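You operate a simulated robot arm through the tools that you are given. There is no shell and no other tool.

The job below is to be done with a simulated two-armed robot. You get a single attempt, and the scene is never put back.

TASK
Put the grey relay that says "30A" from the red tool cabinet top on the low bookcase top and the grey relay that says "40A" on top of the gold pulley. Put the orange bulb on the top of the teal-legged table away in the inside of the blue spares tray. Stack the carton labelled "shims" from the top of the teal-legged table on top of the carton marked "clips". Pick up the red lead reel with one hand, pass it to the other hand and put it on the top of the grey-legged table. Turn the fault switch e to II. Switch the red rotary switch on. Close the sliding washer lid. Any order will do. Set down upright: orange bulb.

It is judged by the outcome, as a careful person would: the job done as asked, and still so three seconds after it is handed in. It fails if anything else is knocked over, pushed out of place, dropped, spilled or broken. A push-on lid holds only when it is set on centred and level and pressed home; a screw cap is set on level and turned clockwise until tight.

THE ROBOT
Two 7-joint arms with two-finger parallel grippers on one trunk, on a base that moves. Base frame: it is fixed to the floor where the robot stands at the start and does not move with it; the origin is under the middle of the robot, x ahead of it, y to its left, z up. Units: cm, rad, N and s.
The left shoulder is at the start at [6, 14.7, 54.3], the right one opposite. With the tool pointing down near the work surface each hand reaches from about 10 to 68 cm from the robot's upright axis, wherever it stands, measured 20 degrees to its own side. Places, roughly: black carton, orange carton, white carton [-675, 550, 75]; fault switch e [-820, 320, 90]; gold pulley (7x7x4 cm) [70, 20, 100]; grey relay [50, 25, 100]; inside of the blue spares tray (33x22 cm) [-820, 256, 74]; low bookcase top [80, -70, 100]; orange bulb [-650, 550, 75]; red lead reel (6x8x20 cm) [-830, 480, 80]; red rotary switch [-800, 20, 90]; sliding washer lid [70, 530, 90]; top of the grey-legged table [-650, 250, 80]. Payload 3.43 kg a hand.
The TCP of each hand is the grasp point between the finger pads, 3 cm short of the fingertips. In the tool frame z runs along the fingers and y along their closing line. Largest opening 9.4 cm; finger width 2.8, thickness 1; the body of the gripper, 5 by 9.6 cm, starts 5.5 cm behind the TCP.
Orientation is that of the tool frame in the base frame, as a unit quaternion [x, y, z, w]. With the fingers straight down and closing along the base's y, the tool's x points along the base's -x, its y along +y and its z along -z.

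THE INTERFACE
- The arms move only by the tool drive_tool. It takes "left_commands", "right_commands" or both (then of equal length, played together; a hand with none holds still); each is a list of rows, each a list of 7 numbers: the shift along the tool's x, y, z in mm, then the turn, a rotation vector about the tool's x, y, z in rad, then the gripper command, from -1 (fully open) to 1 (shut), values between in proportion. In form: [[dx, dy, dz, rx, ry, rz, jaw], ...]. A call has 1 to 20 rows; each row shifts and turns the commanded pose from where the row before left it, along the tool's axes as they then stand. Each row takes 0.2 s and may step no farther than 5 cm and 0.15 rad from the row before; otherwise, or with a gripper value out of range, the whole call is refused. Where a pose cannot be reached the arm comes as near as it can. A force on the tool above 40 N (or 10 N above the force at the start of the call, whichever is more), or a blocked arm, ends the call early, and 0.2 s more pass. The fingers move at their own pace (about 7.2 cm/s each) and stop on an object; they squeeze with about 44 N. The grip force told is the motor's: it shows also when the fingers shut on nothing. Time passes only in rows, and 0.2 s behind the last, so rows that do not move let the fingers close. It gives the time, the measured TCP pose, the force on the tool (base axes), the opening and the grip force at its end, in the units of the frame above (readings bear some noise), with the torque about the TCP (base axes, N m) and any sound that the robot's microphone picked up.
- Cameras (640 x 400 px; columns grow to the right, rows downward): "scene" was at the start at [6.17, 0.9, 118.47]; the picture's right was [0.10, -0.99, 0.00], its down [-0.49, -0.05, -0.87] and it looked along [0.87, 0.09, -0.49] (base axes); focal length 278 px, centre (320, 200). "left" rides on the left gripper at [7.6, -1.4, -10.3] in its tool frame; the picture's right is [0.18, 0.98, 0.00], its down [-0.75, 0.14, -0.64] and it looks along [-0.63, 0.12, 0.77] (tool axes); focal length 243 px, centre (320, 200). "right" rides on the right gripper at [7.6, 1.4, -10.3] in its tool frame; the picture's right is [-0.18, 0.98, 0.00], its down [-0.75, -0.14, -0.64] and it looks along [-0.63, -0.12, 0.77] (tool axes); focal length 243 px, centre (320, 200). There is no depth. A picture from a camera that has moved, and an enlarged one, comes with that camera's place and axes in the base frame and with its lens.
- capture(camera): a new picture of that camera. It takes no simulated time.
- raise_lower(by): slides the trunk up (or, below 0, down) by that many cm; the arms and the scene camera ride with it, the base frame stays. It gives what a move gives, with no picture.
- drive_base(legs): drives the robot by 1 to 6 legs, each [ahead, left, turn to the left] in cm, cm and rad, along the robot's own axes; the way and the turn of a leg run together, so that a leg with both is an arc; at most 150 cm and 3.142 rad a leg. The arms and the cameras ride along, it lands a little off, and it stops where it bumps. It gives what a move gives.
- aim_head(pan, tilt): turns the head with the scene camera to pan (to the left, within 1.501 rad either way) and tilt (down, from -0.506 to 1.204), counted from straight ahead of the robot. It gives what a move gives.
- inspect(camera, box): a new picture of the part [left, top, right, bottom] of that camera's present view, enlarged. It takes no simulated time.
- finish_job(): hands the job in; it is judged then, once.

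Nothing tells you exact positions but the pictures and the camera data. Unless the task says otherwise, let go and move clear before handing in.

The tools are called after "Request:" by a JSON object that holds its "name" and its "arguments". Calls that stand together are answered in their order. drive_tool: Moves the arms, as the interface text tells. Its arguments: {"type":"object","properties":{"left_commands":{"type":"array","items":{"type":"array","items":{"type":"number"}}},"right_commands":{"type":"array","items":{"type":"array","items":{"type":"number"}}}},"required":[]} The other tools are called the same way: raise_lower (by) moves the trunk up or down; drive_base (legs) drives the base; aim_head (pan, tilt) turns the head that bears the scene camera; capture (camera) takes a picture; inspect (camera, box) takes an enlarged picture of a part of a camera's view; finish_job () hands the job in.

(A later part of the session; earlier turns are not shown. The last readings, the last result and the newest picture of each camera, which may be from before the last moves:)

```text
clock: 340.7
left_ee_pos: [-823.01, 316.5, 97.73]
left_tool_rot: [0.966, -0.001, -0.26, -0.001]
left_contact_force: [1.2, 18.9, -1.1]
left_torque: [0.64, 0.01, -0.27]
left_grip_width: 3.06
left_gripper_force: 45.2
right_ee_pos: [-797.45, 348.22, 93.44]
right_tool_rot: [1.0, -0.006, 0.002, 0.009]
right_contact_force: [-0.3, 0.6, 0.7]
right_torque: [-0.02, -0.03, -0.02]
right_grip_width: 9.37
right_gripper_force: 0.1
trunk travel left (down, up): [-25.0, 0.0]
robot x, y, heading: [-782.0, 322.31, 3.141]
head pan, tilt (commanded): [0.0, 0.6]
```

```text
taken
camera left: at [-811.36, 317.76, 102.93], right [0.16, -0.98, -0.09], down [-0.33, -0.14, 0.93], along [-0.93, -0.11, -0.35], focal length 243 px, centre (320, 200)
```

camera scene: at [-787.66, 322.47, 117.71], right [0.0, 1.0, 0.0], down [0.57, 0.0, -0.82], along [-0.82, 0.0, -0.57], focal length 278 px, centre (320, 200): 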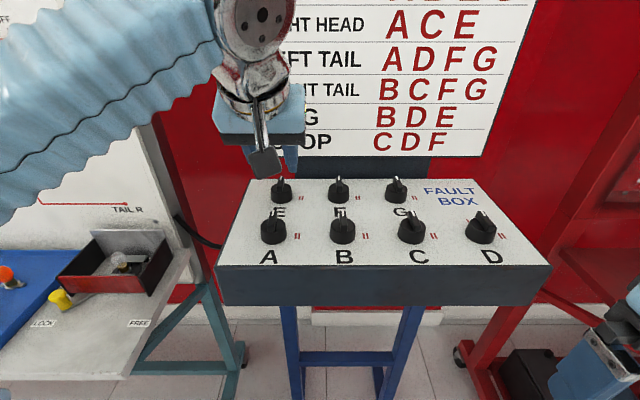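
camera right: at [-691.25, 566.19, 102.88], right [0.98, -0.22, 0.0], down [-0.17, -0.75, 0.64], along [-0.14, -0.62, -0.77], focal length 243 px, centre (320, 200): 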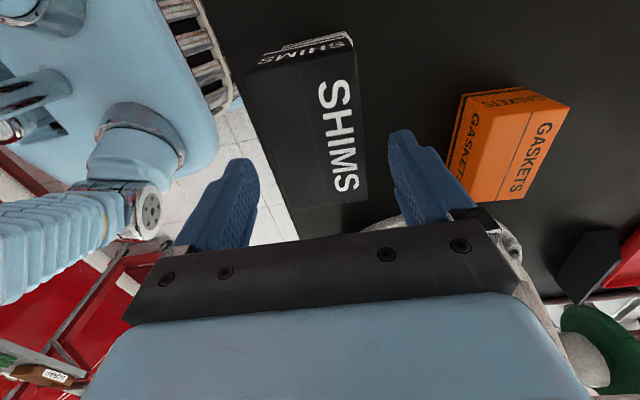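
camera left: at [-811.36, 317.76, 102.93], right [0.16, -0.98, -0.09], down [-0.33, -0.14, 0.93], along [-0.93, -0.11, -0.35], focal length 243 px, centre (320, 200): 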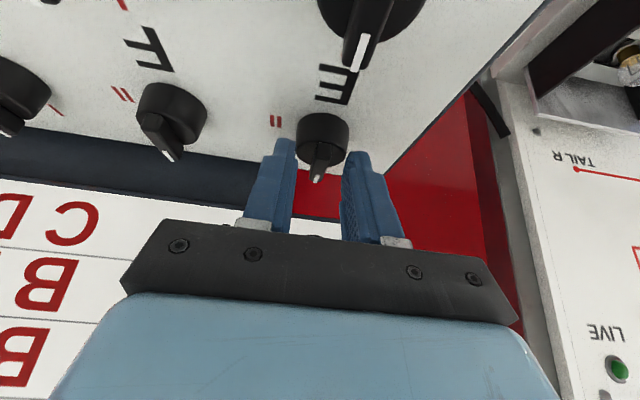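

The fingers closed on the knob's round body (3.06 cm) slightly off-centre. I open, centre the hand and go 6 mm lower for a firm hold on the body, then close again.

Request:
{"name": "drive_tool", "arguments": {"left_commands": [[0, 0, 0, 0, 0, 0, 0.2], [0, 0, 0, 0, 0, 0, 0.2], [-0.5, -3.5, 7.2, 0, 0, 0, 0.2], [0, 0, 0, 0, 0, 0, 0.2], [0, 0, 0, 0, 0, 0, 0.5], [0, 0, 0, 0, 0, 0, 1], [0, 0, 0, 0, 0, 0, 1]]}}

Request:
{"name": "capture", "arguments": {"camera": "left"}}

```text
clock: 342.3
left_ee_pos: [-823.42, 316.43, 97.2]
left_tool_rot: [0.966, 0.001, -0.26, 0.0]
left_contact_force: [-1.2, -9.1, 0.6]
left_torque: [-0.43, 0.11, 0.11]
left_grip_width: 3.23
left_gripper_force: 45.3
right_ee_pos: [-797.51, 348.08, 93.43]
right_tool_rot: [1.0, -0.006, 0.002, 0.007]
right_contact_force: [0.2, -0.7, 0.4]
right_torque: [0.02, 0.0, -0.01]
right_grip_width: 9.38
right_gripper_force: 0.0
trunk travel left (down, up): [-25.0, 0.0]
robot x, y, heading: [-781.7, 322.54, 3.144]
head pan, tilt (commanded): [0.0, 0.6]
```

```text
taken
camera left: at [-811.82, 317.81, 102.36], right [0.16, -0.98, -0.09], down [-0.33, -0.14, 0.93], along [-0.93, -0.12, -0.35], focal length 243 px, centre (320, 200)
```

left: 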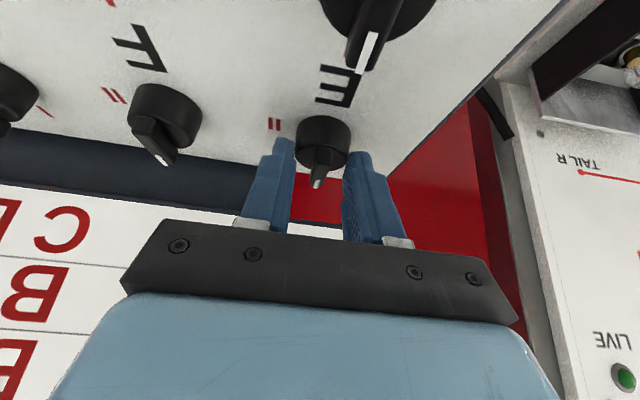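

Request:
{"name": "drive_tool", "arguments": {"left_commands": [[0, 0.4, 0, 0.0714, 0, 0.1237, 1], [0, 0.4, 0, 0.0714, 0, 0.1237, 1], [0, 0.4, 0, 0.0714, 0, 0.1237, 1], [0, 0.4, 0, 0.0714, 0, 0.1237, 1], [0, 0, 0, 0, 0, 0, 1]]}}

Request:
{"name": "capture", "arguments": {"camera": "left"}}

Request:
{"name": "inspect", "arguments": {"camera": "scene", "box": [200, 100, 440, 250]}}

```text
clock: 343.5
left_ee_pos: [-823.65, 315.97, 97.22]
left_tool_rot: [0.927, -0.272, -0.25, -0.072]
left_contact_force: [-4.6, -36.2, -3.2]
left_torque: [-1.57, -0.49, 0.32]
left_grip_width: 3.19
left_gripper_force: 44.8
right_ee_pos: [-797.61, 347.88, 93.45]
right_tool_rot: [1.0, -0.006, 0.003, 0.005]
right_contact_force: [-0.5, 0.9, -0.1]
right_torque: [-0.01, -0.01, -0.03]
right_grip_width: 9.43
right_gripper_force: 0.1
trunk travel left (down, up): [-25.0, 0.0]
robot x, y, heading: [-781.63, 322.79, 3.14]
head pan, tilt (commanded): [0.0, 0.6]
```

```text
taken
camera left: at [-813.05, 310.79, 102.37], right [-0.4, -0.91, -0.09], down [-0.35, 0.06, 0.93], along [-0.85, 0.4, -0.35], focal length 243 px, centre (320, 200)
```

left: 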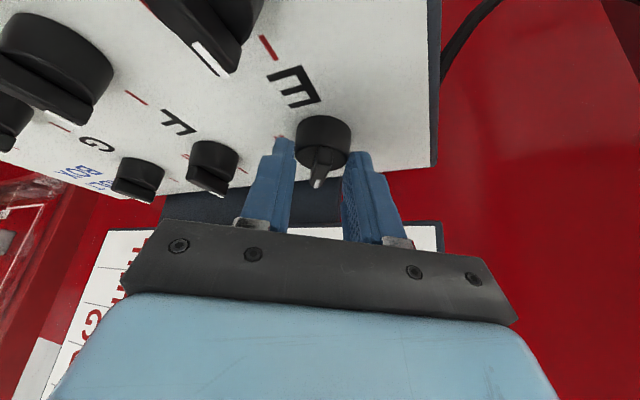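

```text
2.67 times, centred on (320, 175) of scene
camera zoom: at [-787.71, 322.09, 117.7], right [0.0, 1.0, 0.0], down [0.57, 0.0, -0.82], along [-0.82, 0.0, -0.57], focal length 742 px, centre (320, 267)
```

zoom: 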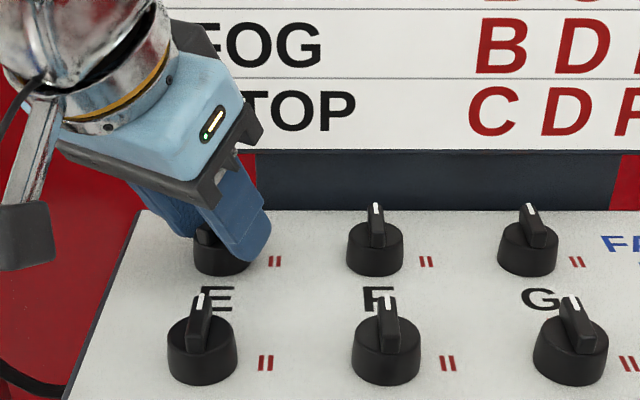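

The knob is turning with the hand, but there's side force because the true axis is a bit further back than I assumed. I correct the pivot and continue.

Request:
{"name": "drive_tool", "arguments": {"left_commands": [[0, 4.5, 0, 0, 0, 0, 1], [0, 1.3, 0, 0.0714, 0, 0.1237, 1], [0, 1.3, 0, 0.0714, 0, 0.1237, 1], [0, 1.3, 0, 0.0714, 0, 0.1237, 1], [0, 0, 0, 0, 0, 0, 1]]}}

Request:
{"name": "capture", "arguments": {"camera": "left"}}

Request:
{"name": "inspect", "arguments": {"camera": "scene", "box": [200, 100, 440, 250]}}

```text
clock: 344.7
left_ee_pos: [-824.03, 315.8, 97.22]
left_tool_rot: [0.846, -0.465, -0.229, -0.125]
left_contact_force: [11.9, -18.2, -9.1]
left_torque: [-0.33, -0.09, 0.04]
left_grip_width: 3.22
left_gripper_force: 45.2
right_ee_pos: [-797.37, 348.04, 93.48]
right_tool_rot: [1.0, -0.006, 0.001, 0.006]
right_contact_force: [0.4, 0.4, -0.1]
right_torque: [0.0, 0.0, 0.01]
right_grip_width: 9.4
right_gripper_force: 0.0
trunk travel left (down, up): [-25.0, 0.0]
robot x, y, heading: [-781.91, 322.47, 3.139]
head pan, tilt (commanded): [0.0, 0.6]
```

```text
taken
camera left: at [-816.48, 306.49, 102.37], right [-0.74, -0.66, -0.09], down [-0.29, 0.2, 0.93], along [-0.6, 0.72, -0.34], focal length 243 px, centre (320, 200)
```

left: 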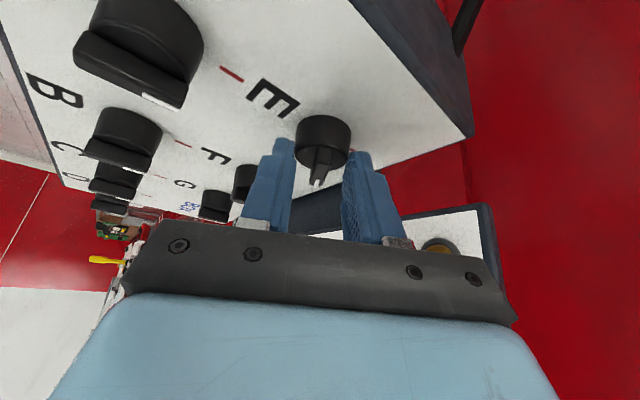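

```text
2.67 times, centred on (320, 175) of scene
camera zoom: at [-787.55, 322.27, 117.71], right [0.0, 1.0, 0.0], down [0.56, 0.0, -0.83], along [-0.83, 0.0, -0.56], focal length 742 px, centre (320, 267)
```

zoom: 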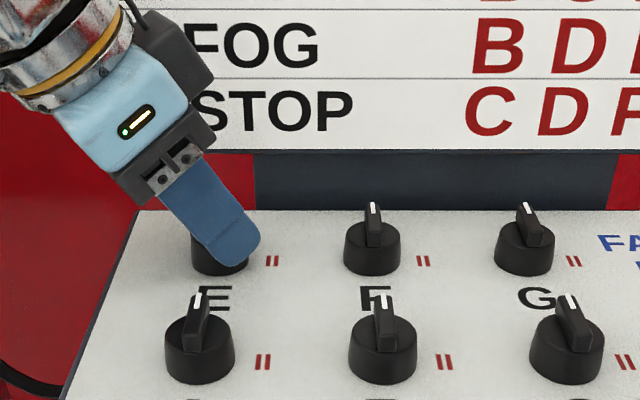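

Request:
{"name": "drive_tool", "arguments": {"left_commands": [[2.6, 0, -1.5, 0, 0, 0, 1], [0, 1.3, 0, 0.0714, 0, 0.1237, 1], [0, 1.3, 0, 0.0714, 0, 0.1237, 1], [0, 0, 0, 0, 0, 0, 1]]}}

Request:
{"name": "capture", "arguments": {"camera": "left"}}

Request:
{"name": "inspect", "arguments": {"camera": "scene", "box": [200, 60, 440, 250]}}

```text
clock: 345.7
left_ee_pos: [-824.14, 315.53, 97.11]
left_tool_rot: [0.771, -0.58, -0.209, -0.156]
left_contact_force: [-1.4, 8.3, -13.5]
left_torque: [1.25, 0.27, 0.01]
left_grip_width: 3.23
left_gripper_force: 44.5
right_ee_pos: [-797.57, 348.22, 93.33]
right_tool_rot: [1.0, -0.007, 0.002, 0.007]
right_contact_force: [0.2, -0.4, -0.3]
right_torque: [-0.01, 0.03, 0.01]
right_grip_width: 9.42
right_gripper_force: 0.2
trunk travel left (down, up): [-25.0, 0.0]
robot x, y, heading: [-781.73, 322.57, 3.138]
head pan, tilt (commanded): [0.0, 0.6]
```

```text
taken
camera left: at [-819.61, 304.63, 102.39], right [-0.9, -0.42, -0.09], down [-0.23, 0.28, 0.93], along [-0.37, 0.86, -0.35], focal length 243 px, centre (320, 200)
```

left: 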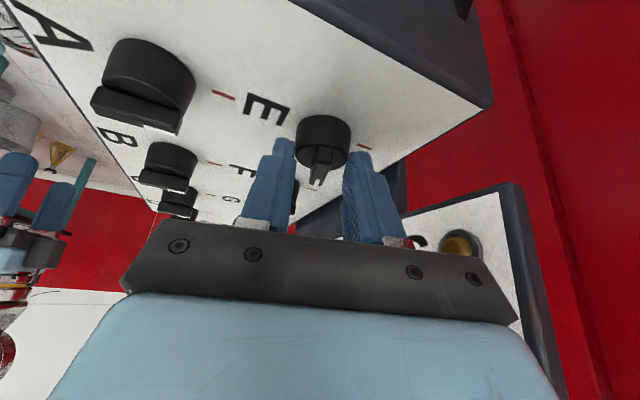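

```text
2.11 times, centred on (320, 155) of scene
camera zoom: at [-787.72, 322.53, 117.69], right [0.0, 1.0, 0.0], down [0.57, 0.0, -0.82], along [-0.82, 0.0, -0.57], focal length 586 px, centre (320, 295)
```

zoom: 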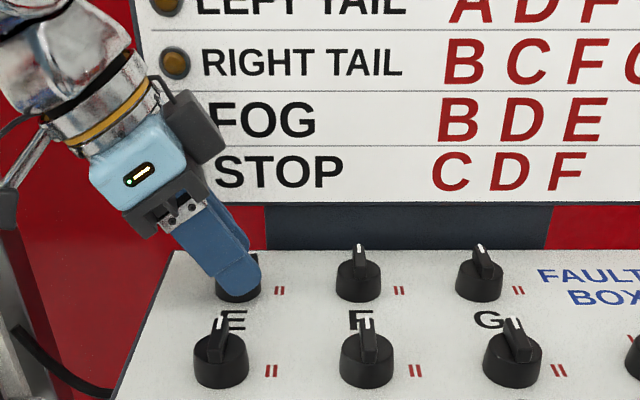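

Request:
{"name": "drive_tool", "arguments": {"left_commands": [[0, 1.3, 0, 0.0714, 0, 0.1237, 1], [0, 1.3, 0, 0.0714, 0, 0.1237, 1], [0, 0, 0, 0, 0, 0, 1]]}}

Request:
{"name": "capture", "arguments": {"camera": "left"}}

Request:
{"name": "inspect", "arguments": {"camera": "scene", "box": [200, 0, 460, 250]}}

```text
clock: 346.5
left_ee_pos: [-824.48, 315.55, 97.15]
left_tool_rot: [-0.681, 0.685, 0.184, 0.183]
left_contact_force: [-4.1, 14.0, -9.3]
left_torque: [0.21, -0.1, 0.4]
left_grip_width: 3.23
left_gripper_force: 44.6
right_ee_pos: [-797.53, 348.26, 93.33]
right_tool_rot: [1.0, -0.006, 0.001, 0.006]
right_contact_force: [1.0, 0.1, -0.1]
right_torque: [0.0, -0.04, 0.0]
right_grip_width: 9.39
right_gripper_force: 0.0
trunk travel left (down, up): [-25.0, 0.0]
robot x, y, heading: [-782.35, 322.32, 3.145]
head pan, tilt (commanded): [0.0, 0.6]
```

```text
taken
camera left: at [-823.09, 303.74, 102.44], right [-0.98, -0.16, -0.09], down [-0.14, 0.33, 0.93], along [-0.12, 0.93, -0.35], focal length 243 px, centre (320, 200)
```

left: 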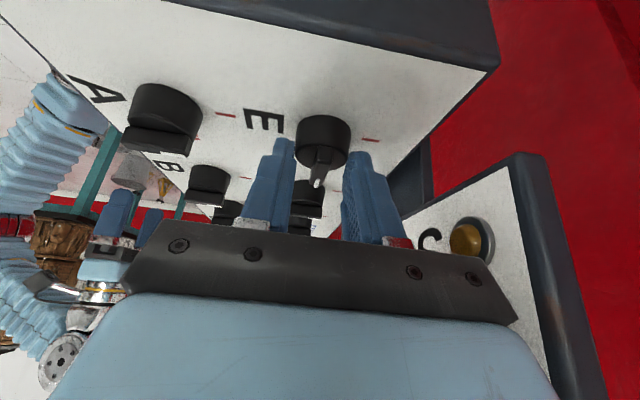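

```text
1.60 times, centred on (330, 125) of scene
camera zoom: at [-787.72, 322.59, 117.7], right [0.0, 1.0, 0.0], down [0.57, 0.0, -0.82], along [-0.82, 0.0, -0.57], focal length 446 px, centre (304, 320)
```

zoom: 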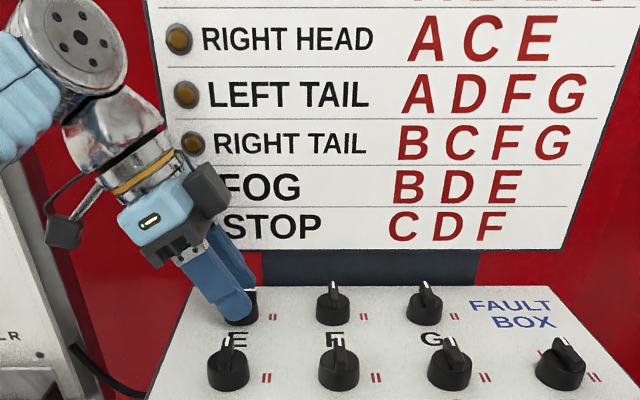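

Request:
{"name": "drive_tool", "arguments": {"left_commands": [[0, 0, 0, 0, 0, 0, 0.6], [0, 0, 0, 0, 0, 0, 0.2], [0, 0, 0, 0, 0, 0, 0.2]]}}

Request:
{"name": "capture", "arguments": {"camera": "left"}}

Request:
{"name": "aim_head", "arguments": {"pan": 0.0, "tilt": 0.3}}

Request:
{"name": "inspect", "arguments": {"camera": "scene", "box": [200, 0, 500, 200]}}

```text
clock: 347.3
left_ee_pos: [-824.31, 315.41, 97.36]
left_tool_rot: [-0.682, 0.684, 0.184, 0.183]
left_contact_force: [0.3, 0.4, 0.1]
left_torque: [-0.01, -0.01, 0.02]
left_grip_width: 3.74
left_gripper_force: 0.0
right_ee_pos: [-797.58, 348.19, 93.37]
right_tool_rot: [1.0, -0.007, 0.002, 0.007]
right_contact_force: [-0.3, -0.3, -0.1]
right_torque: [-0.02, -0.01, 0.01]
right_grip_width: 9.39
right_gripper_force: 0.0
trunk travel left (down, up): [-25.0, 0.0]
robot x, y, heading: [-781.94, 322.49, 3.143]
head pan, tilt (commanded): [0.0, 0.6]
```

```text
taken
camera left: at [-822.99, 303.58, 102.48], right [-0.98, -0.16, -0.09], down [-0.14, 0.33, 0.93], along [-0.12, 0.93, -0.35], focal length 243 px, centre (320, 200)
```

left: 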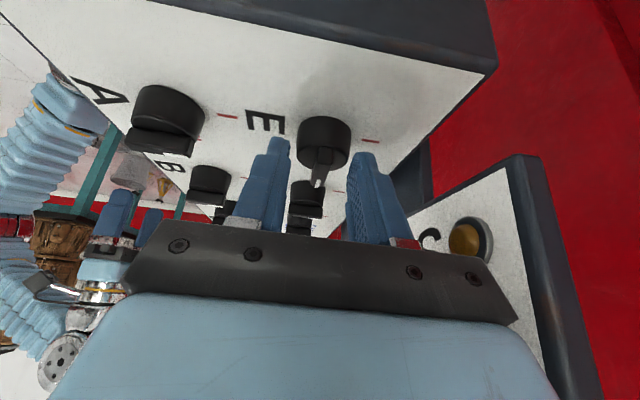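

```text
clock: 348.1
left_ee_pos: [-824.46, 315.5, 97.2]
left_tool_rot: [-0.682, 0.683, 0.185, 0.183]
left_contact_force: [-0.4, 0.0, -1.0]
left_torque: [-0.04, 0.02, -0.04]
left_grip_width: 3.77
left_gripper_force: 0.1
right_ee_pos: [-797.4, 348.12, 93.4]
right_tool_rot: [1.0, -0.006, 0.002, 0.007]
right_contact_force: [0.1, 0.4, 0.3]
right_torque: [-0.02, -0.01, 0.02]
right_grip_width: 9.41
right_gripper_force: 0.1
trunk travel left (down, up): [-25.0, 0.0]
robot x, y, heading: [-781.84, 322.58, 3.147]
head pan, tilt (commanded): [0.0, 0.3]
```

```text
2.00 times, centred on (350, 100) of scene
camera zoom: at [-788.14, 322.46, 120.45], right [0.0, 1.0, 0.0], down [0.3, 0.0, -0.95], along [-0.95, 0.0, -0.3], focal length 557 px, centre (260, 400)
```

zoom: 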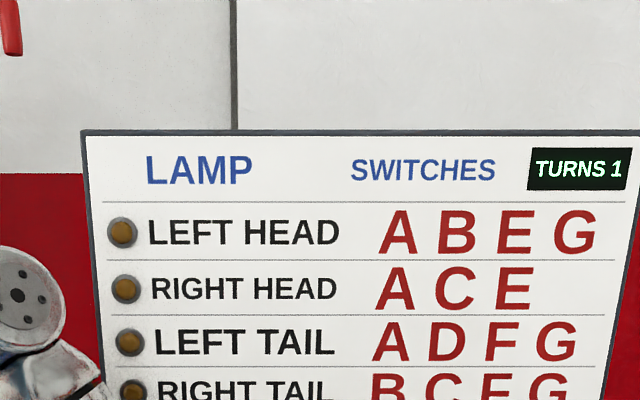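

The counter shows TURNS 1 and E points to II. I slide the open fingers out to the left (-y), then back toward the robot.

Request:
{"name": "drive_tool", "arguments": {"left_commands": [[17, 0, -10, 0, 0, 0, 0.2], [17, 0, -10, 0, 0, 0, 0.2], [17, 0, -10, 0, 0, 0, 0.2], [0, -30, 0, 0, 0, 0, 0.2], [-5, -35, -8.7, 0, 0, 0, 0.2], [-5, -35, -8.7, 0, 0, 0, 0.2], [-10, -35, -17, 0, 0, 0, 0.2], [-10, -35, -17, 0, 0, 0, 0.2]]}}

Request:
{"name": "aim_head", "arguments": {"pan": 0.0, "tilt": 0.6}}

Request:
{"name": "capture", "arguments": {"camera": "scene"}}

Request:
{"name": "inspect", "arguments": {"camera": "scene", "box": [220, 120, 500, 260]}}

```text
clock: 349.9
left_ee_pos: [-807.29, 309.31, 103.13]
left_tool_rot: [-0.682, 0.683, 0.184, 0.183]
left_contact_force: [0.1, 1.3, -0.1]
left_torque: [0.0, -0.05, 0.02]
left_grip_width: 3.77
left_gripper_force: 0.0
right_ee_pos: [-797.5, 348.07, 93.41]
right_tool_rot: [1.0, -0.005, 0.002, 0.007]
right_contact_force: [-0.1, -0.3, -0.3]
right_torque: [0.0, 0.02, 0.03]
right_grip_width: 9.38
right_gripper_force: 0.0
trunk travel left (down, up): [-25.0, 0.0]
robot x, y, heading: [-781.89, 322.61, 3.142]
head pan, tilt (commanded): [0.0, 0.3]
```

```text
clock: 350.7
left_ee_pos: [-807.43, 309.37, 103.06]
left_tool_rot: [-0.682, 0.683, 0.185, 0.183]
left_contact_force: [0.1, 0.0, 0.2]
left_torque: [-0.02, 0.0, 0.04]
left_grip_width: 3.77
left_gripper_force: 0.0
right_ee_pos: [-797.5, 348.13, 93.38]
right_tool_rot: [1.0, -0.006, 0.001, 0.007]
right_contact_force: [-0.1, 0.9, -0.9]
right_torque: [0.03, -0.01, 0.03]
right_grip_width: 9.4
right_gripper_force: 0.0
trunk travel left (down, up): [-25.0, 0.0]
robot x, y, heading: [-781.88, 322.61, 3.143]
head pan, tilt (commanded): [0.0, 0.6]
```

```text
taken
camera scene: at [-787.64, 322.45, 117.72], right [0.0, 1.0, 0.0], down [0.56, 0.0, -0.83], along [-0.83, 0.0, -0.56], focal length 278 px, centre (320, 200)
```

scene: 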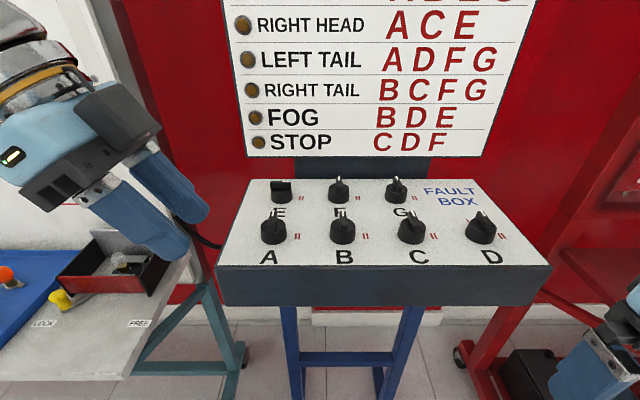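

```text
2.29 times, centred on (360, 190) of scene
camera zoom: at [-787.64, 322.45, 117.72], right [0.0, 1.0, 0.0], down [0.56, 0.0, -0.83], along [-0.83, 0.0, -0.56], focal length 636 px, centre (229, 223)
```

zoom: 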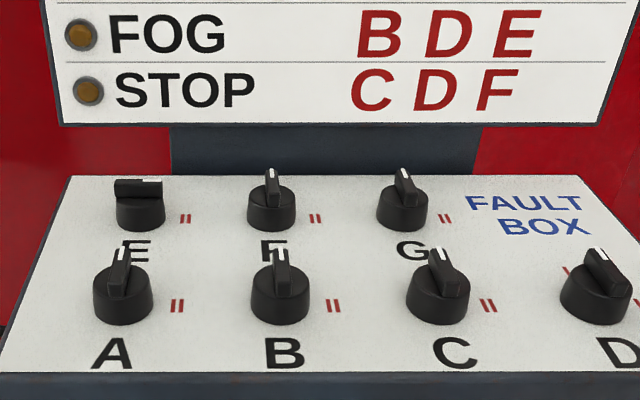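

E is at II. I back away, return the left hand to its normal pose, and go to the reel rack.

Request:
{"name": "drive_base", "arguments": {"legs": [[-35, 0, 0]]}}

Request:
{"name": "drive_tool", "arguments": {"left_commands": [[0, 0, 0, -0.0714, 0, -0.1237, -1], [0, 0, 0, -0.0714, 0, -0.1237, -1], [0, 0, 0, -0.0714, 0, -0.1237, -1], [0, 0, 0, -0.0714, 0, -0.1237, -1], [0, 0, 0, -0.0714, 0, -0.1237, -1], [0, 0, 0, -0.0714, 0, -0.1237, -1], [0, 0, 0, -0.0714, 0, -0.1237, -1], [0, 0, 0, -0.0714, 0, -0.1237, -1], [0, 0, 0, -0.0714, 0, -0.1237, -1], [0, 0, 0, -0.0714, 0, -0.1237, -1], [0, 0, 0, -0.0714, 0, -0.1237, -1]]}}

Request:
{"name": "drive_base", "arguments": {"legs": [[0, -120, 0]]}}

Request:
{"name": "aim_head", "arguments": {"pan": -0.4, "tilt": 0.5}}

Request:
{"name": "capture", "arguments": {"camera": "scene"}}

```text
clock: 353.0
left_ee_pos: [-771.8, 309.19, 103.06]
left_tool_rot: [0.683, -0.682, -0.185, -0.182]
left_contact_force: [0.6, -0.3, 0.5]
left_torque: [-0.03, -0.01, -0.04]
left_grip_width: 3.75
left_gripper_force: 0.1
right_ee_pos: [-762.18, 347.93, 93.36]
right_tool_rot: [1.0, -0.004, 0.002, 0.006]
right_contact_force: [-0.1, -1.2, 0.9]
right_torque: [0.01, -0.01, -0.02]
right_grip_width: 9.39
right_gripper_force: 0.0
trunk travel left (down, up): [-25.0, 0.0]
robot x, y, heading: [-746.73, 322.43, -3.137]
head pan, tilt (commanded): [0.0, 0.6]
```

```text
clock: 355.4
left_ee_pos: [-771.81, 309.3, 103.08]
left_tool_rot: [0.966, 0.002, -0.259, 0.0]
left_contact_force: [0.6, 0.9, 0.1]
left_torque: [0.02, 0.01, 0.01]
left_grip_width: 9.41
left_gripper_force: 0.1
right_ee_pos: [-762.13, 348.08, 93.46]
right_tool_rot: [1.0, -0.004, 0.002, 0.007]
right_contact_force: [0.3, -0.5, 0.1]
right_torque: [0.03, -0.03, -0.03]
right_grip_width: 9.39
right_gripper_force: 0.0
trunk travel left (down, up): [-25.0, 0.0]
robot x, y, heading: [-746.9, 322.35, -3.138]
head pan, tilt (commanded): [0.0, 0.6]
```

```text
clock: 361.5
left_ee_pos: [-772.0, 429.49, 103.04]
left_tool_rot: [0.966, 0.001, -0.26, 0.0]
left_contact_force: [0.2, -0.5, 0.9]
left_torque: [0.0, -0.03, -0.01]
left_grip_width: 9.41
left_gripper_force: 0.1
right_ee_pos: [-762.25, 468.37, 93.36]
right_tool_rot: [1.0, -0.005, 0.001, 0.008]
right_contact_force: [0.5, -0.5, -0.2]
right_torque: [0.0, 0.0, -0.01]
right_grip_width: 9.39
right_gripper_force: 0.1
trunk travel left (down, up): [-25.0, 0.0]
robot x, y, heading: [-746.66, 442.68, -3.14]
head pan, tilt (commanded): [0.0, 0.6]
```

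```text
clock: 362.4
left_ee_pos: [-771.85, 429.58, 103.09]
left_tool_rot: [0.966, 0.001, -0.26, 0.0]
left_contact_force: [-0.9, -0.4, -0.3]
left_torque: [0.0, -0.03, -0.02]
left_grip_width: 9.4
left_gripper_force: 0.0
right_ee_pos: [-762.27, 468.28, 93.45]
right_tool_rot: [1.0, -0.005, 0.001, 0.008]
right_contact_force: [0.1, 0.6, 0.7]
right_torque: [-0.01, 0.0, 0.03]
right_grip_width: 9.4
right_gripper_force: 0.1
trunk travel left (down, up): [-25.0, 0.0]
robot x, y, heading: [-746.85, 443.0, -3.142]
head pan, tilt (commanded): [-0.4, 0.499]
```

```text
taken
camera scene: at [-751.91, 446.25, 118.62], right [0.39, 0.92, 0.0], down [0.44, -0.19, -0.88], along [-0.81, 0.34, -0.48], focal length 278 px, centre (320, 200)
```

scene: 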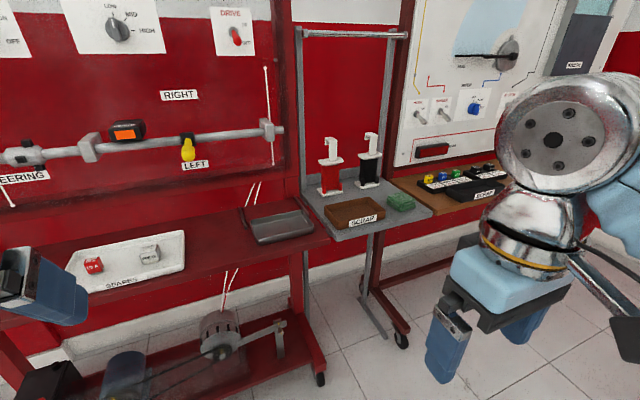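

Request:
{"name": "inspect", "arguments": {"camera": "scene", "box": [290, 100, 450, 250]}}

```text
2.67 times, centred on (370, 175) of scene
camera zoom: at [-751.91, 446.25, 118.62], right [0.39, 0.92, 0.0], down [0.44, -0.19, -0.88], along [-0.81, 0.34, -0.48], focal length 742 px, centre (187, 267)
```

zoom: 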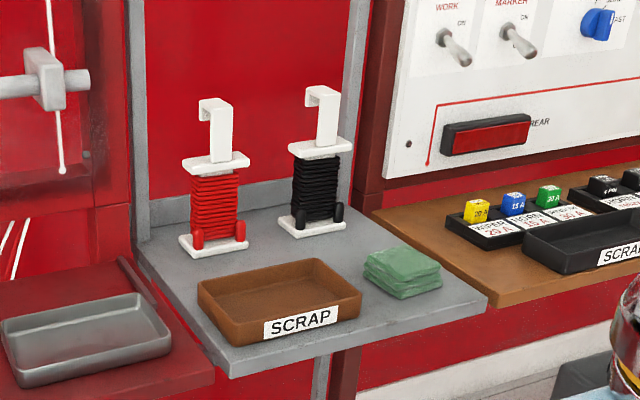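

The red reel stands on the grey shelf at about (-824, 480), with a SCRAP tray in front of it and the black reel (a decoy) beside it. I line up with it and lean the left hand to 45°, planning to take it by its white hook shaft from above.

Request:
{"name": "drive_base", "arguments": {"legs": [[0, -48, 0]]}}

Request:
{"name": "drive_tool", "arguments": {"left_commands": [[-15, 0, -20, 0, -0.13, 0, -1], [-15, 0, -20, 0, -0.1318, 0, -1], [0, 0, 0, 0, 0, 0, -1]]}}

Request:
{"name": "aim_head", "arguments": {"pan": 0.0, "tilt": 0.45}}

Request:
{"name": "capture", "arguments": {"camera": "scene"}}

Request:
{"name": "capture", "arguments": {"camera": "left"}}

```text
clock: 365.2
left_ee_pos: [-771.93, 476.88, 103.1]
left_tool_rot: [0.966, 0.001, -0.259, 0.0]
left_contact_force: [0.6, -0.5, 0.1]
left_torque: [-0.01, 0.0, 0.01]
left_grip_width: 9.41
left_gripper_force: 0.1
right_ee_pos: [-762.2, 515.75, 93.42]
right_tool_rot: [1.0, -0.005, 0.001, 0.008]
right_contact_force: [0.5, -1.2, 0.2]
right_torque: [-0.01, -0.03, -0.01]
right_grip_width: 9.42
right_gripper_force: 0.1
trunk travel left (down, up): [-25.0, 0.0]
robot x, y, heading: [-746.64, 489.98, -3.141]
head pan, tilt (commanded): [-0.4, 0.499]
```

```text
clock: 366.0
left_ee_pos: [-772.17, 476.71, 108.12]
left_tool_rot: [0.923, 0.001, -0.384, 0.0]
left_contact_force: [0.1, -0.5, 0.0]
left_torque: [0.01, 0.05, -0.01]
left_grip_width: 9.4
left_gripper_force: 0.1
right_ee_pos: [-762.29, 515.8, 93.21]
right_tool_rot: [1.0, -0.005, 0.002, 0.007]
right_contact_force: [0.2, -0.5, -0.3]
right_torque: [0.02, -0.02, -0.02]
right_grip_width: 9.4
right_gripper_force: 0.0
trunk travel left (down, up): [-25.0, 0.0]
robot x, y, heading: [-746.66, 489.99, 3.144]
head pan, tilt (commanded): [-0.4, 0.499]
```

```text
clock: 366.8
left_ee_pos: [-772.27, 476.65, 108.17]
left_tool_rot: [0.924, 0.001, -0.383, 0.0]
left_contact_force: [1.0, -0.3, 0.3]
left_torque: [-0.03, -0.03, 0.0]
left_grip_width: 9.4
left_gripper_force: 0.1
right_ee_pos: [-762.33, 515.72, 93.44]
right_tool_rot: [1.0, -0.006, 0.001, 0.007]
right_contact_force: [0.4, -0.1, 0.5]
right_torque: [-0.02, -0.03, -0.02]
right_grip_width: 9.41
right_gripper_force: 0.0
trunk travel left (down, up): [-25.0, 0.0]
robot x, y, heading: [-746.9, 489.92, -3.14]
head pan, tilt (commanded): [0.0, 0.45]
```

```text
taken
camera scene: at [-752.72, 490.13, 119.06], right [0.0, 1.0, 0.0], down [0.44, 0.0, -0.9], along [-0.9, 0.0, -0.44], focal length 278 px, centre (320, 200)
```

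scene: 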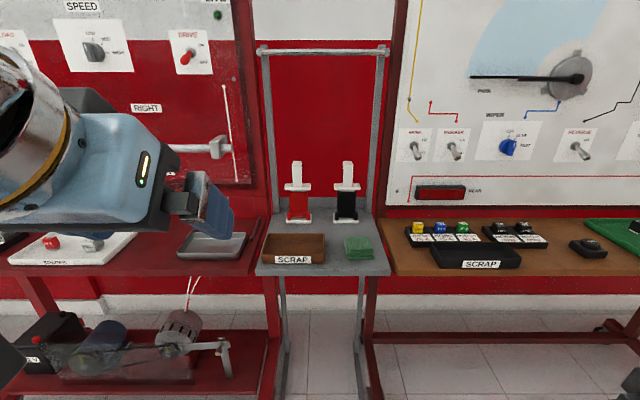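

```text
taken
camera left: at [-759.67, 477.97, 110.16], right [0.13, -0.98, -0.13], down [-0.08, -0.14, 0.99], along [-0.99, -0.12, -0.09], focal length 243 px, centre (320, 200)
```

left: 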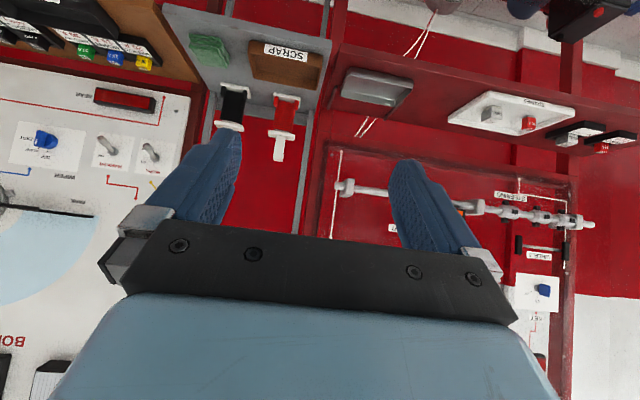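

Request:
{"name": "inspect", "arguments": {"camera": "scene", "box": [240, 140, 400, 290]}}

Request:
{"name": "inspect", "arguments": {"camera": "left", "box": [180, 20, 350, 180]}}

```text
2.67 times, centred on (320, 215) of scene
camera zoom: at [-752.72, 490.13, 119.06], right [0.0, 1.0, 0.0], down [0.44, 0.0, -0.9], along [-0.9, 0.0, -0.44], focal length 742 px, centre (320, 160)
```

zoom: 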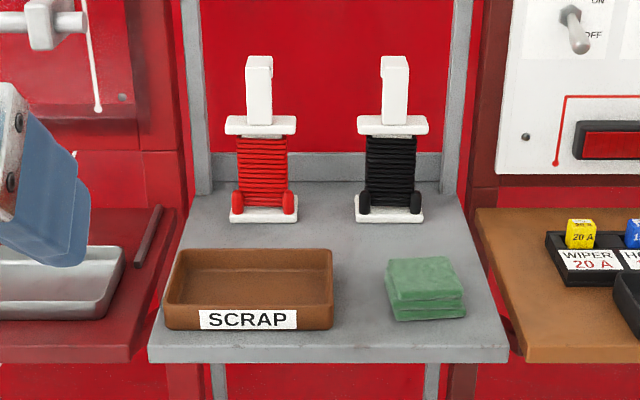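

```text
2.50 times, centred on (265, 100) of left
camera zoom: at [-759.67, 477.97, 110.16], right [0.13, -0.98, -0.13], down [-0.08, -0.14, 0.99], along [-0.99, -0.12, -0.09], focal length 606 px, centre (458, 450)
```

zoom: 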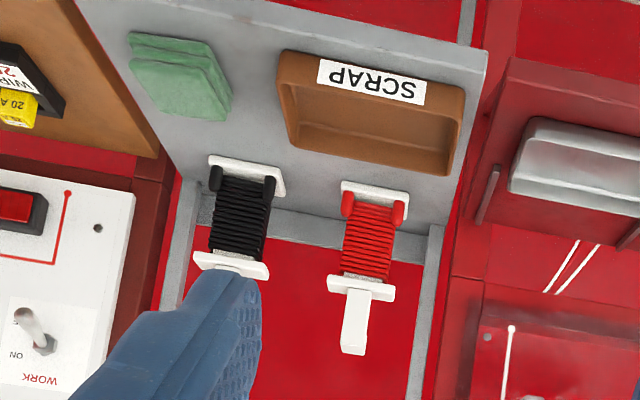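

The reel stands with its shaft front at about (-831.4, 483.3), top at z 93.5, on a shelf at z ≈ 73.3. I drive in 23 cm and look again with the left-hand camera.

Request:
{"name": "drive_base", "arguments": {"legs": [[23, 0, 0]]}}

Request:
{"name": "capture", "arguments": {"camera": "left"}}

Request:
{"name": "inspect", "arguments": {"camera": "left", "box": [180, 0, 350, 200]}}

Request:
{"name": "inspect", "arguments": {"camera": "scene", "box": [220, 120, 420, 300]}}

```text
clock: 368.6
left_ee_pos: [-795.99, 476.47, 108.21]
left_tool_rot: [0.923, 0.002, -0.384, 0.0]
left_contact_force: [0.0, 0.6, 0.2]
left_torque: [0.02, -0.02, -0.02]
left_grip_width: 9.38
left_gripper_force: 0.1
right_ee_pos: [-786.15, 515.62, 93.3]
right_tool_rot: [1.0, -0.003, 0.002, 0.007]
right_contact_force: [0.3, -0.8, -0.6]
right_torque: [0.0, 0.01, 0.0]
right_grip_width: 9.37
right_gripper_force: 0.1
trunk travel left (down, up): [-25.0, 0.0]
robot x, y, heading: [-770.29, 490.05, -3.139]
head pan, tilt (commanded): [0.0, 0.45]
```

```text
taken
camera left: at [-783.39, 477.87, 110.16], right [0.13, -0.98, -0.13], down [-0.08, -0.14, 0.99], along [-0.99, -0.12, -0.09], focal length 243 px, centre (320, 200)
```

left: 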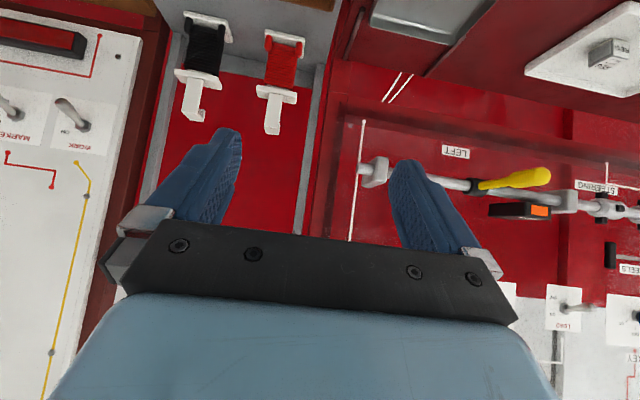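

```text
2.00 times, centred on (265, 100) of left
camera zoom: at [-783.39, 477.87, 110.16], right [0.13, -0.98, -0.13], down [-0.08, -0.14, 0.99], along [-0.99, -0.12, -0.09], focal length 485 px, centre (430, 400)
```

zoom: 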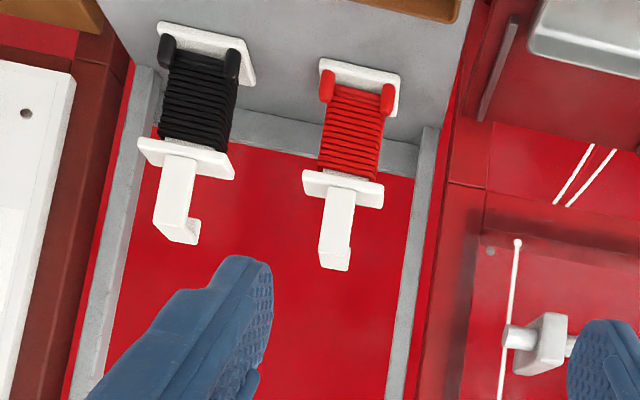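

```text
2.22 times, centred on (320, 210) of scene
camera zoom: at [-776.5, 490.05, 119.07], right [0.0, 1.0, 0.0], down [0.44, 0.0, -0.9], along [-0.9, 0.0, -0.44], focal length 619 px, centre (320, 178)
```

zoom: 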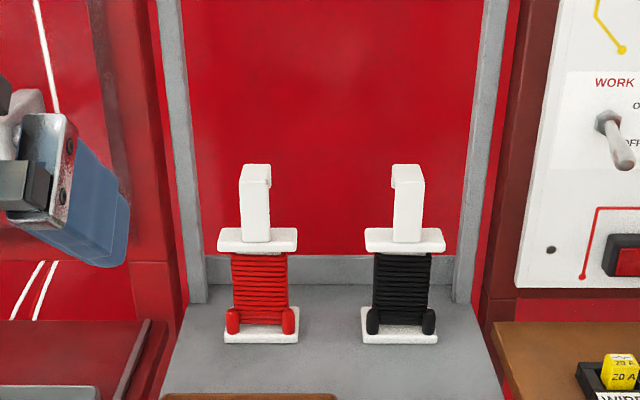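

Better estimate: the shaft front face is at x ≈ -830, y ≈ 483.6, z from 86 to 93. I bring the left hand to a pre-grasp up and back along the tool axis.

Request:
{"name": "drive_tool", "arguments": {"left_commands": [[-17, -10.1, 41, 0, 0, 0, -0.3], [-17, -10.1, 41, 0, 0, 0, -0.3], [-17, -10.1, 41, 0, 0, 0, -0.3], [-17, -10.1, 41, 0, 0, 0, -0.3], [-17, -10.1, 41, 0, 0, 0, -0.3], [-17, -10.1, 41, 0, 0, 0, -0.3], [-17, -10.1, 41, 0, 0, 0, -0.3], [0, 0, 0, 0, 0, 0, -0.3]]}}

Request:
{"name": "capture", "arguments": {"camera": "left"}}

Request:
{"name": "inspect", "arguments": {"camera": "scene", "box": [220, 100, 420, 280]}}

```text
clock: 370.4
left_ee_pos: [-824.76, 483.32, 96.48]
left_tool_rot: [0.923, 0.002, -0.384, 0.0]
left_contact_force: [-0.2, 0.5, 0.0]
left_torque: [0.02, 0.0, 0.01]
left_grip_width: 6.07
left_gripper_force: 0.0
right_ee_pos: [-786.23, 515.69, 93.41]
right_tool_rot: [1.0, -0.003, 0.002, 0.007]
right_contact_force: [-0.7, 0.1, -0.2]
right_torque: [0.03, 0.0, 0.01]
right_grip_width: 9.37
right_gripper_force: 0.1
trunk travel left (down, up): [-25.0, 0.0]
robot x, y, heading: [-770.69, 490.25, -3.134]
head pan, tilt (commanded): [0.0, 0.45]
```

```text
taken
camera left: at [-812.18, 484.65, 98.56], right [0.13, -0.98, -0.13], down [-0.08, -0.14, 0.99], along [-0.99, -0.12, -0.09], focal length 243 px, centre (320, 200)
```

left: 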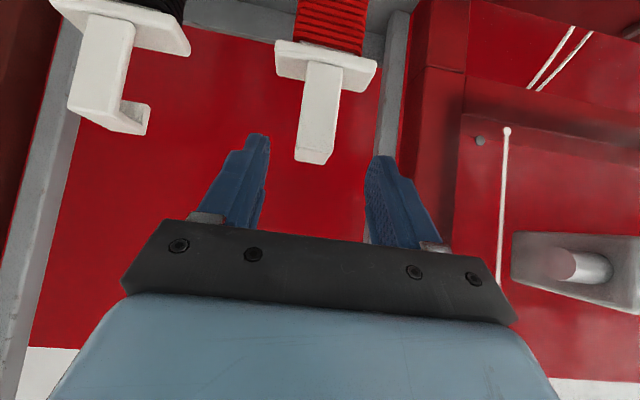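

```text
2.22 times, centred on (320, 190) of scene
camera zoom: at [-776.55, 490.06, 119.06], right [0.0, 1.0, 0.0], down [0.44, 0.0, -0.9], along [-0.9, 0.0, -0.44], focal length 619 px, centre (320, 222)
```

zoom: 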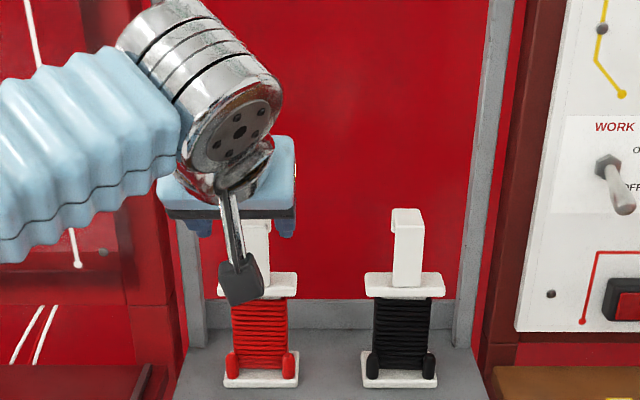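

Request:
{"name": "drive_tool", "arguments": {"left_commands": [[0, -1, 22, 0, 0, 0, -0.3], [0, 0, 22, 0, 0, 0, -0.3], [0, 0, 22, 0, 0, 0, -0.3], [0, 0, 19, 0, 0, 0, -0.3], [0, 0, 0, 0, 0, 0, -0.3]]}}

Request:
{"name": "capture", "arguments": {"camera": "left"}}

```text
clock: 371.6
left_ee_pos: [-830.97, 483.49, 90.8]
left_tool_rot: [0.924, 0.002, -0.383, 0.001]
left_contact_force: [0.5, 0.1, 1.4]
left_torque: [0.01, -0.03, 0.02]
left_grip_width: 6.13
left_gripper_force: 0.1
right_ee_pos: [-786.2, 515.62, 93.37]
right_tool_rot: [1.0, -0.004, 0.002, 0.007]
right_contact_force: [0.5, -1.0, 0.0]
right_torque: [0.04, -0.01, 0.02]
right_grip_width: 9.41
right_gripper_force: 0.0
trunk travel left (down, up): [-25.0, 0.0]
robot x, y, heading: [-770.24, 489.8, -3.14]
head pan, tilt (commanded): [0.0, 0.45]
```

```text
taken
camera left: at [-818.31, 484.89, 92.76], right [0.13, -0.98, -0.13], down [-0.08, -0.14, 0.99], along [-0.99, -0.12, -0.09], focal length 243 px, centre (320, 200)
```

left: 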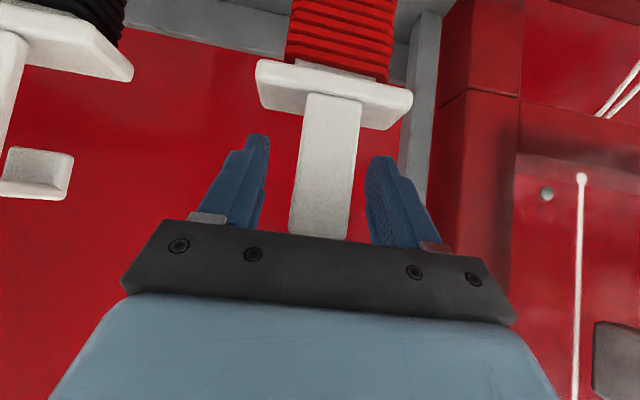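

Request:
{"name": "drive_tool", "arguments": {"left_commands": [[0, 0, 0, 0, 0, 0, 0.1], [0, 0, 0, 0, 0, 0, 0.5], [0, 0, 0, 0, 0, 0, 1], [0, 0, 0, 0, 0, 0, 1]]}}

Request:
{"name": "drive_tool", "arguments": {"left_commands": [[-7, 0, -7, 0, 0, 0, 1], [-10, 0, -10, 0, 0, 0, 1], [-14, 0, -14, 0, 0, 0, 1], [-14, 0, -14, 0, 0, 0, 1]]}}

Request:
{"name": "capture", "arguments": {"camera": "left"}}

Request:
{"name": "capture", "arguments": {"camera": "scene"}}

```text
clock: 372.6
left_ee_pos: [-830.89, 483.46, 90.84]
left_tool_rot: [0.923, 0.002, -0.384, 0.0]
left_contact_force: [1.0, -0.5, 1.0]
left_torque: [-0.02, 0.0, 0.01]
left_grip_width: 3.2
left_gripper_force: 43.8
right_ee_pos: [-786.14, 515.73, 93.37]
right_tool_rot: [1.0, -0.003, 0.001, 0.007]
right_contact_force: [-0.7, -0.2, 0.7]
right_torque: [-0.01, 0.0, 0.02]
right_grip_width: 9.42
right_gripper_force: 0.1
trunk travel left (down, up): [-25.0, 0.0]
robot x, y, heading: [-770.6, 490.5, -3.14]
head pan, tilt (commanded): [0.0, 0.45]
```

```text
clock: 373.6
left_ee_pos: [-830.6, 483.57, 96.74]
left_tool_rot: [0.923, 0.002, -0.384, 0.0]
left_contact_force: [0.4, 0.4, -1.2]
left_torque: [0.0, 0.01, 0.01]
left_grip_width: 3.22
left_gripper_force: 43.8
right_ee_pos: [-786.25, 515.75, 93.42]
right_tool_rot: [1.0, -0.004, 0.002, 0.007]
right_contact_force: [0.0, 0.2, -0.1]
right_torque: [-0.01, 0.02, 0.0]
right_grip_width: 9.39
right_gripper_force: 0.1
trunk travel left (down, up): [-25.0, 0.0]
robot x, y, heading: [-770.24, 490.37, -3.136]
head pan, tilt (commanded): [0.0, 0.45]
```

```text
taken
camera left: at [-818.1, 485.0, 98.73], right [0.13, -0.98, -0.13], down [-0.08, -0.14, 0.99], along [-0.99, -0.12, -0.09], focal length 243 px, centre (320, 200)
```

left: 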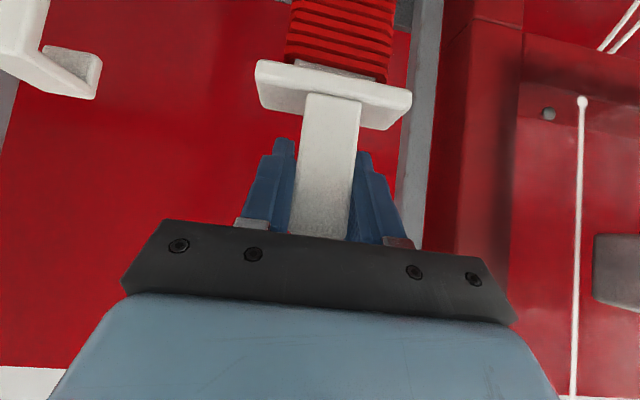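

```text
taken
camera scene: at [-776.54, 490.05, 119.06], right [0.0, 1.0, 0.0], down [0.44, 0.0, -0.9], along [-0.9, 0.0, -0.44], focal length 278 px, centre (320, 200)
```

scene: 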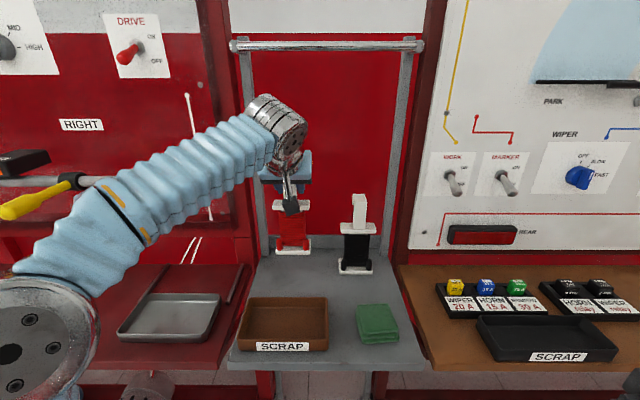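

Reel lifted. I raise it, pull it back over the SCRAP tray, and back the base off for room to hand it over.

Request:
{"name": "drive_tool", "arguments": {"left_commands": [[-12, 0, -12, 0, 0, 0, 1], [21.2, 0, -28.2, 0, 0, 0, 1], [21.2, 0, -28.2, 0, 0, 0, 1], [21.2, 0, -28.2, 0, 0, 0, 1], [21.2, 0, -28.2, 0, 0, 0, 1], [21.2, 0, -28.2, 0, 0, 0, 1]]}}

Request:
{"name": "drive_base", "arguments": {"legs": [[-18, 0, 0]]}}

Request:
{"name": "capture", "arguments": {"camera": "scene"}}

Request:
{"name": "capture", "arguments": {"camera": "left"}}

```text
clock: 375.0
left_ee_pos: [-813.12, 483.79, 100.81]
left_tool_rot: [0.924, 0.002, -0.383, 0.0]
left_contact_force: [-0.2, 0.0, -1.8]
left_torque: [0.02, -0.02, 0.0]
left_grip_width: 3.18
left_gripper_force: 43.5
right_ee_pos: [-786.19, 515.62, 93.39]
right_tool_rot: [1.0, -0.003, 0.002, 0.007]
right_contact_force: [0.4, -0.6, -0.1]
right_torque: [0.0, -0.03, -0.01]
right_grip_width: 9.4
right_gripper_force: 0.0
trunk travel left (down, up): [-25.0, 0.0]
robot x, y, heading: [-770.4, 490.17, -3.143]
head pan, tilt (commanded): [0.0, 0.45]
```

```text
clock: 376.5
left_ee_pos: [-796.0, 483.99, 100.76]
left_tool_rot: [0.924, 0.001, -0.383, -0.001]
left_contact_force: [-0.5, 1.6, -1.2]
left_torque: [-0.02, -0.02, -0.04]
left_grip_width: 3.21
left_gripper_force: 44.2
right_ee_pos: [-769.03, 515.56, 93.38]
right_tool_rot: [1.0, -0.006, 0.001, 0.007]
right_contact_force: [0.5, 0.3, 0.2]
right_torque: [0.02, 0.01, -0.02]
right_grip_width: 9.42
right_gripper_force: 0.0
trunk travel left (down, up): [-25.0, 0.0]
robot x, y, heading: [-753.1, 489.98, -3.139]
head pan, tilt (commanded): [0.0, 0.45]
```

```text
taken
camera scene: at [-759.4, 490.11, 119.06], right [0.0, 1.0, 0.0], down [0.44, 0.0, -0.9], along [-0.9, 0.0, -0.44], focal length 278 px, centre (320, 200)
```

scene: 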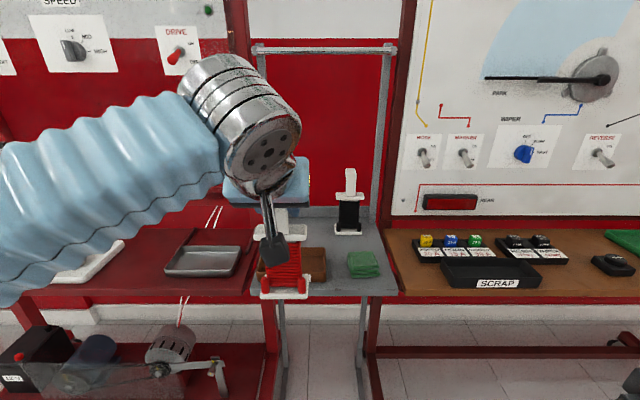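

```text
taken
camera left: at [-783.46, 485.4, 102.8], right [0.13, -0.98, -0.13], down [-0.08, -0.14, 0.99], along [-0.99, -0.12, -0.09], focal length 243 px, centre (320, 200)
```

left: 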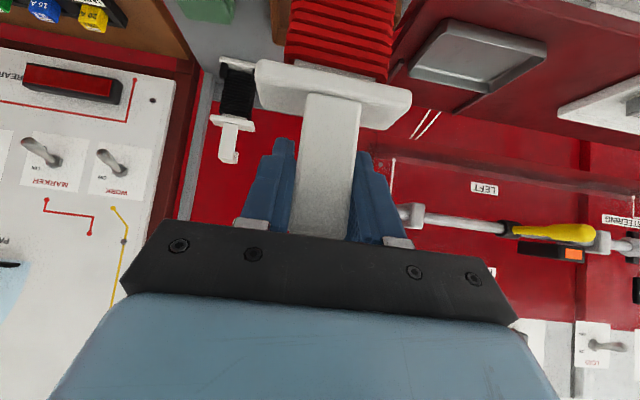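

The reel hangs in the left hand, with its base at z ≈ 85. I bring the right hand forward, lean it 45° and turn it to point left, so it can take the reel by the winding from the right side.

Request:
{"name": "drive_tool", "arguments": {"right_commands": [[-40, -14, 0, 0, 0, 0, -1], [-40, -14, 0, 0, 0, 0, -1], [-40, -14, 0, 0, 0, 0, -1], [-40, -14, 0, 0, 0, 0, -1], [-40, -14, 0, 0, 0, 0, -1], [0, 0, 0, 0, -0.15, 0, -1], [0, 0, 0, 0, -0.15, 0, -1], [0, 0, 0, 0, -0.15, 0, -1], [0, 0, 0, 0, -0.15, 0, -1], [0, 0, 0, 0, -0.15, 0, -1], [0, 0, 0, 0, -0.0354, 0, -1]]}}

Request:
{"name": "drive_tool", "arguments": {"right_commands": [[0, 0, 0, -0.101, 0, -0.101, -1], [0, 0, 0, -0.101, 0, -0.101, -1], [0, 0, 0, -0.101, 0, -0.101, -1], [0, 0, 0, -0.101, 0, -0.101, -1], [0, 0, 0, -0.101, 0, -0.101, -1], [0, 0, 0, -0.101, 0, -0.101, -1], [0, 0, 0, -0.101, 0, -0.101, -1], [0, 0, 0, -0.101, 0, -0.101, -1], [0, 0, 0, -0.101, 0, -0.101, -1], [0, 0, 0, -0.101, 0, -0.101, -1], [0, 0, 0, -0.101, 0, -0.101, -1]]}}

Request:
{"name": "capture", "arguments": {"camera": "right"}}

Request:
{"name": "capture", "arguments": {"camera": "scene"}}

```text
clock: 378.9
left_ee_pos: [-795.99, 484.08, 100.76]
left_tool_rot: [0.924, 0.002, -0.383, 0.0]
left_contact_force: [-0.4, -0.2, -1.2]
left_torque: [-0.01, -0.01, 0.0]
left_grip_width: 3.22
left_gripper_force: 44.7
right_ee_pos: [-788.93, 522.98, 93.18]
right_tool_rot: [0.924, -0.007, -0.382, 0.004]
right_contact_force: [0.3, 0.2, -0.8]
right_torque: [-0.02, 0.0, 0.02]
right_grip_width: 9.39
right_gripper_force: 0.0
trunk travel left (down, up): [-25.0, 0.0]
robot x, y, heading: [-753.21, 490.02, -3.141]
head pan, tilt (commanded): [0.0, 0.45]
```

```text
clock: 381.3
left_ee_pos: [-796.11, 484.18, 100.85]
left_tool_rot: [0.924, 0.001, -0.383, -0.001]
left_contact_force: [0.4, -0.5, -1.6]
left_torque: [0.02, 0.05, -0.01]
left_grip_width: 3.2
left_gripper_force: 43.4
right_ee_pos: [-788.81, 522.79, 93.11]
right_tool_rot: [0.654, 0.649, -0.275, 0.275]
right_contact_force: [0.2, -0.3, -0.6]
right_torque: [-0.04, 0.0, 0.01]
right_grip_width: 9.39
right_gripper_force: 0.0
trunk travel left (down, up): [-25.0, 0.0]
robot x, y, heading: [-753.09, 489.84, -3.145]
head pan, tilt (commanded): [0.0, 0.45]
```

```text
taken
camera right: at [-787.47, 535.63, 94.97], right [0.98, -0.13, 0.13], down [-0.14, -0.06, 0.99], along [-0.12, -0.99, -0.08], focal length 243 px, centre (320, 200)
```

right: 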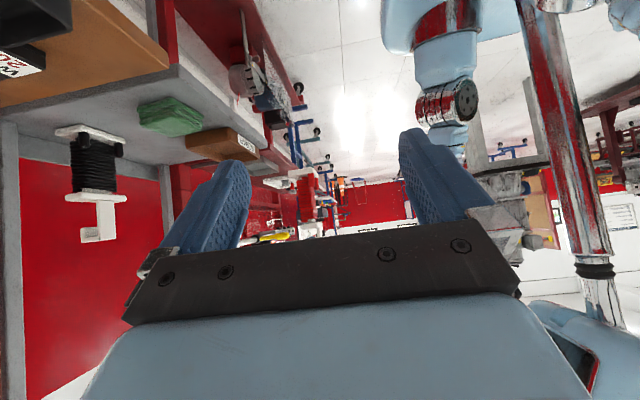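

```text
taken
camera scene: at [-759.37, 490.12, 119.06], right [0.0, 1.0, 0.0], down [0.44, 0.0, -0.9], along [-0.9, 0.0, -0.44], focal length 278 px, centre (320, 200)
```

scene: 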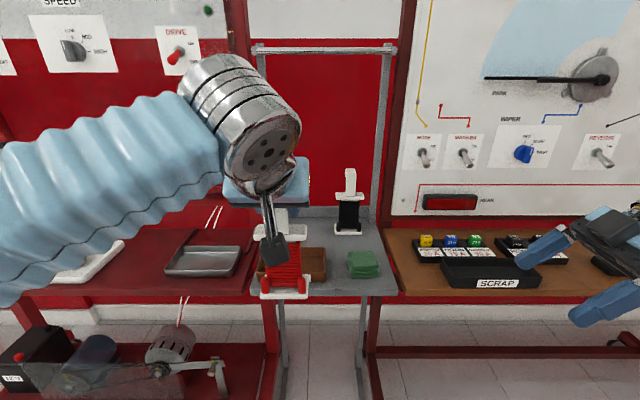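

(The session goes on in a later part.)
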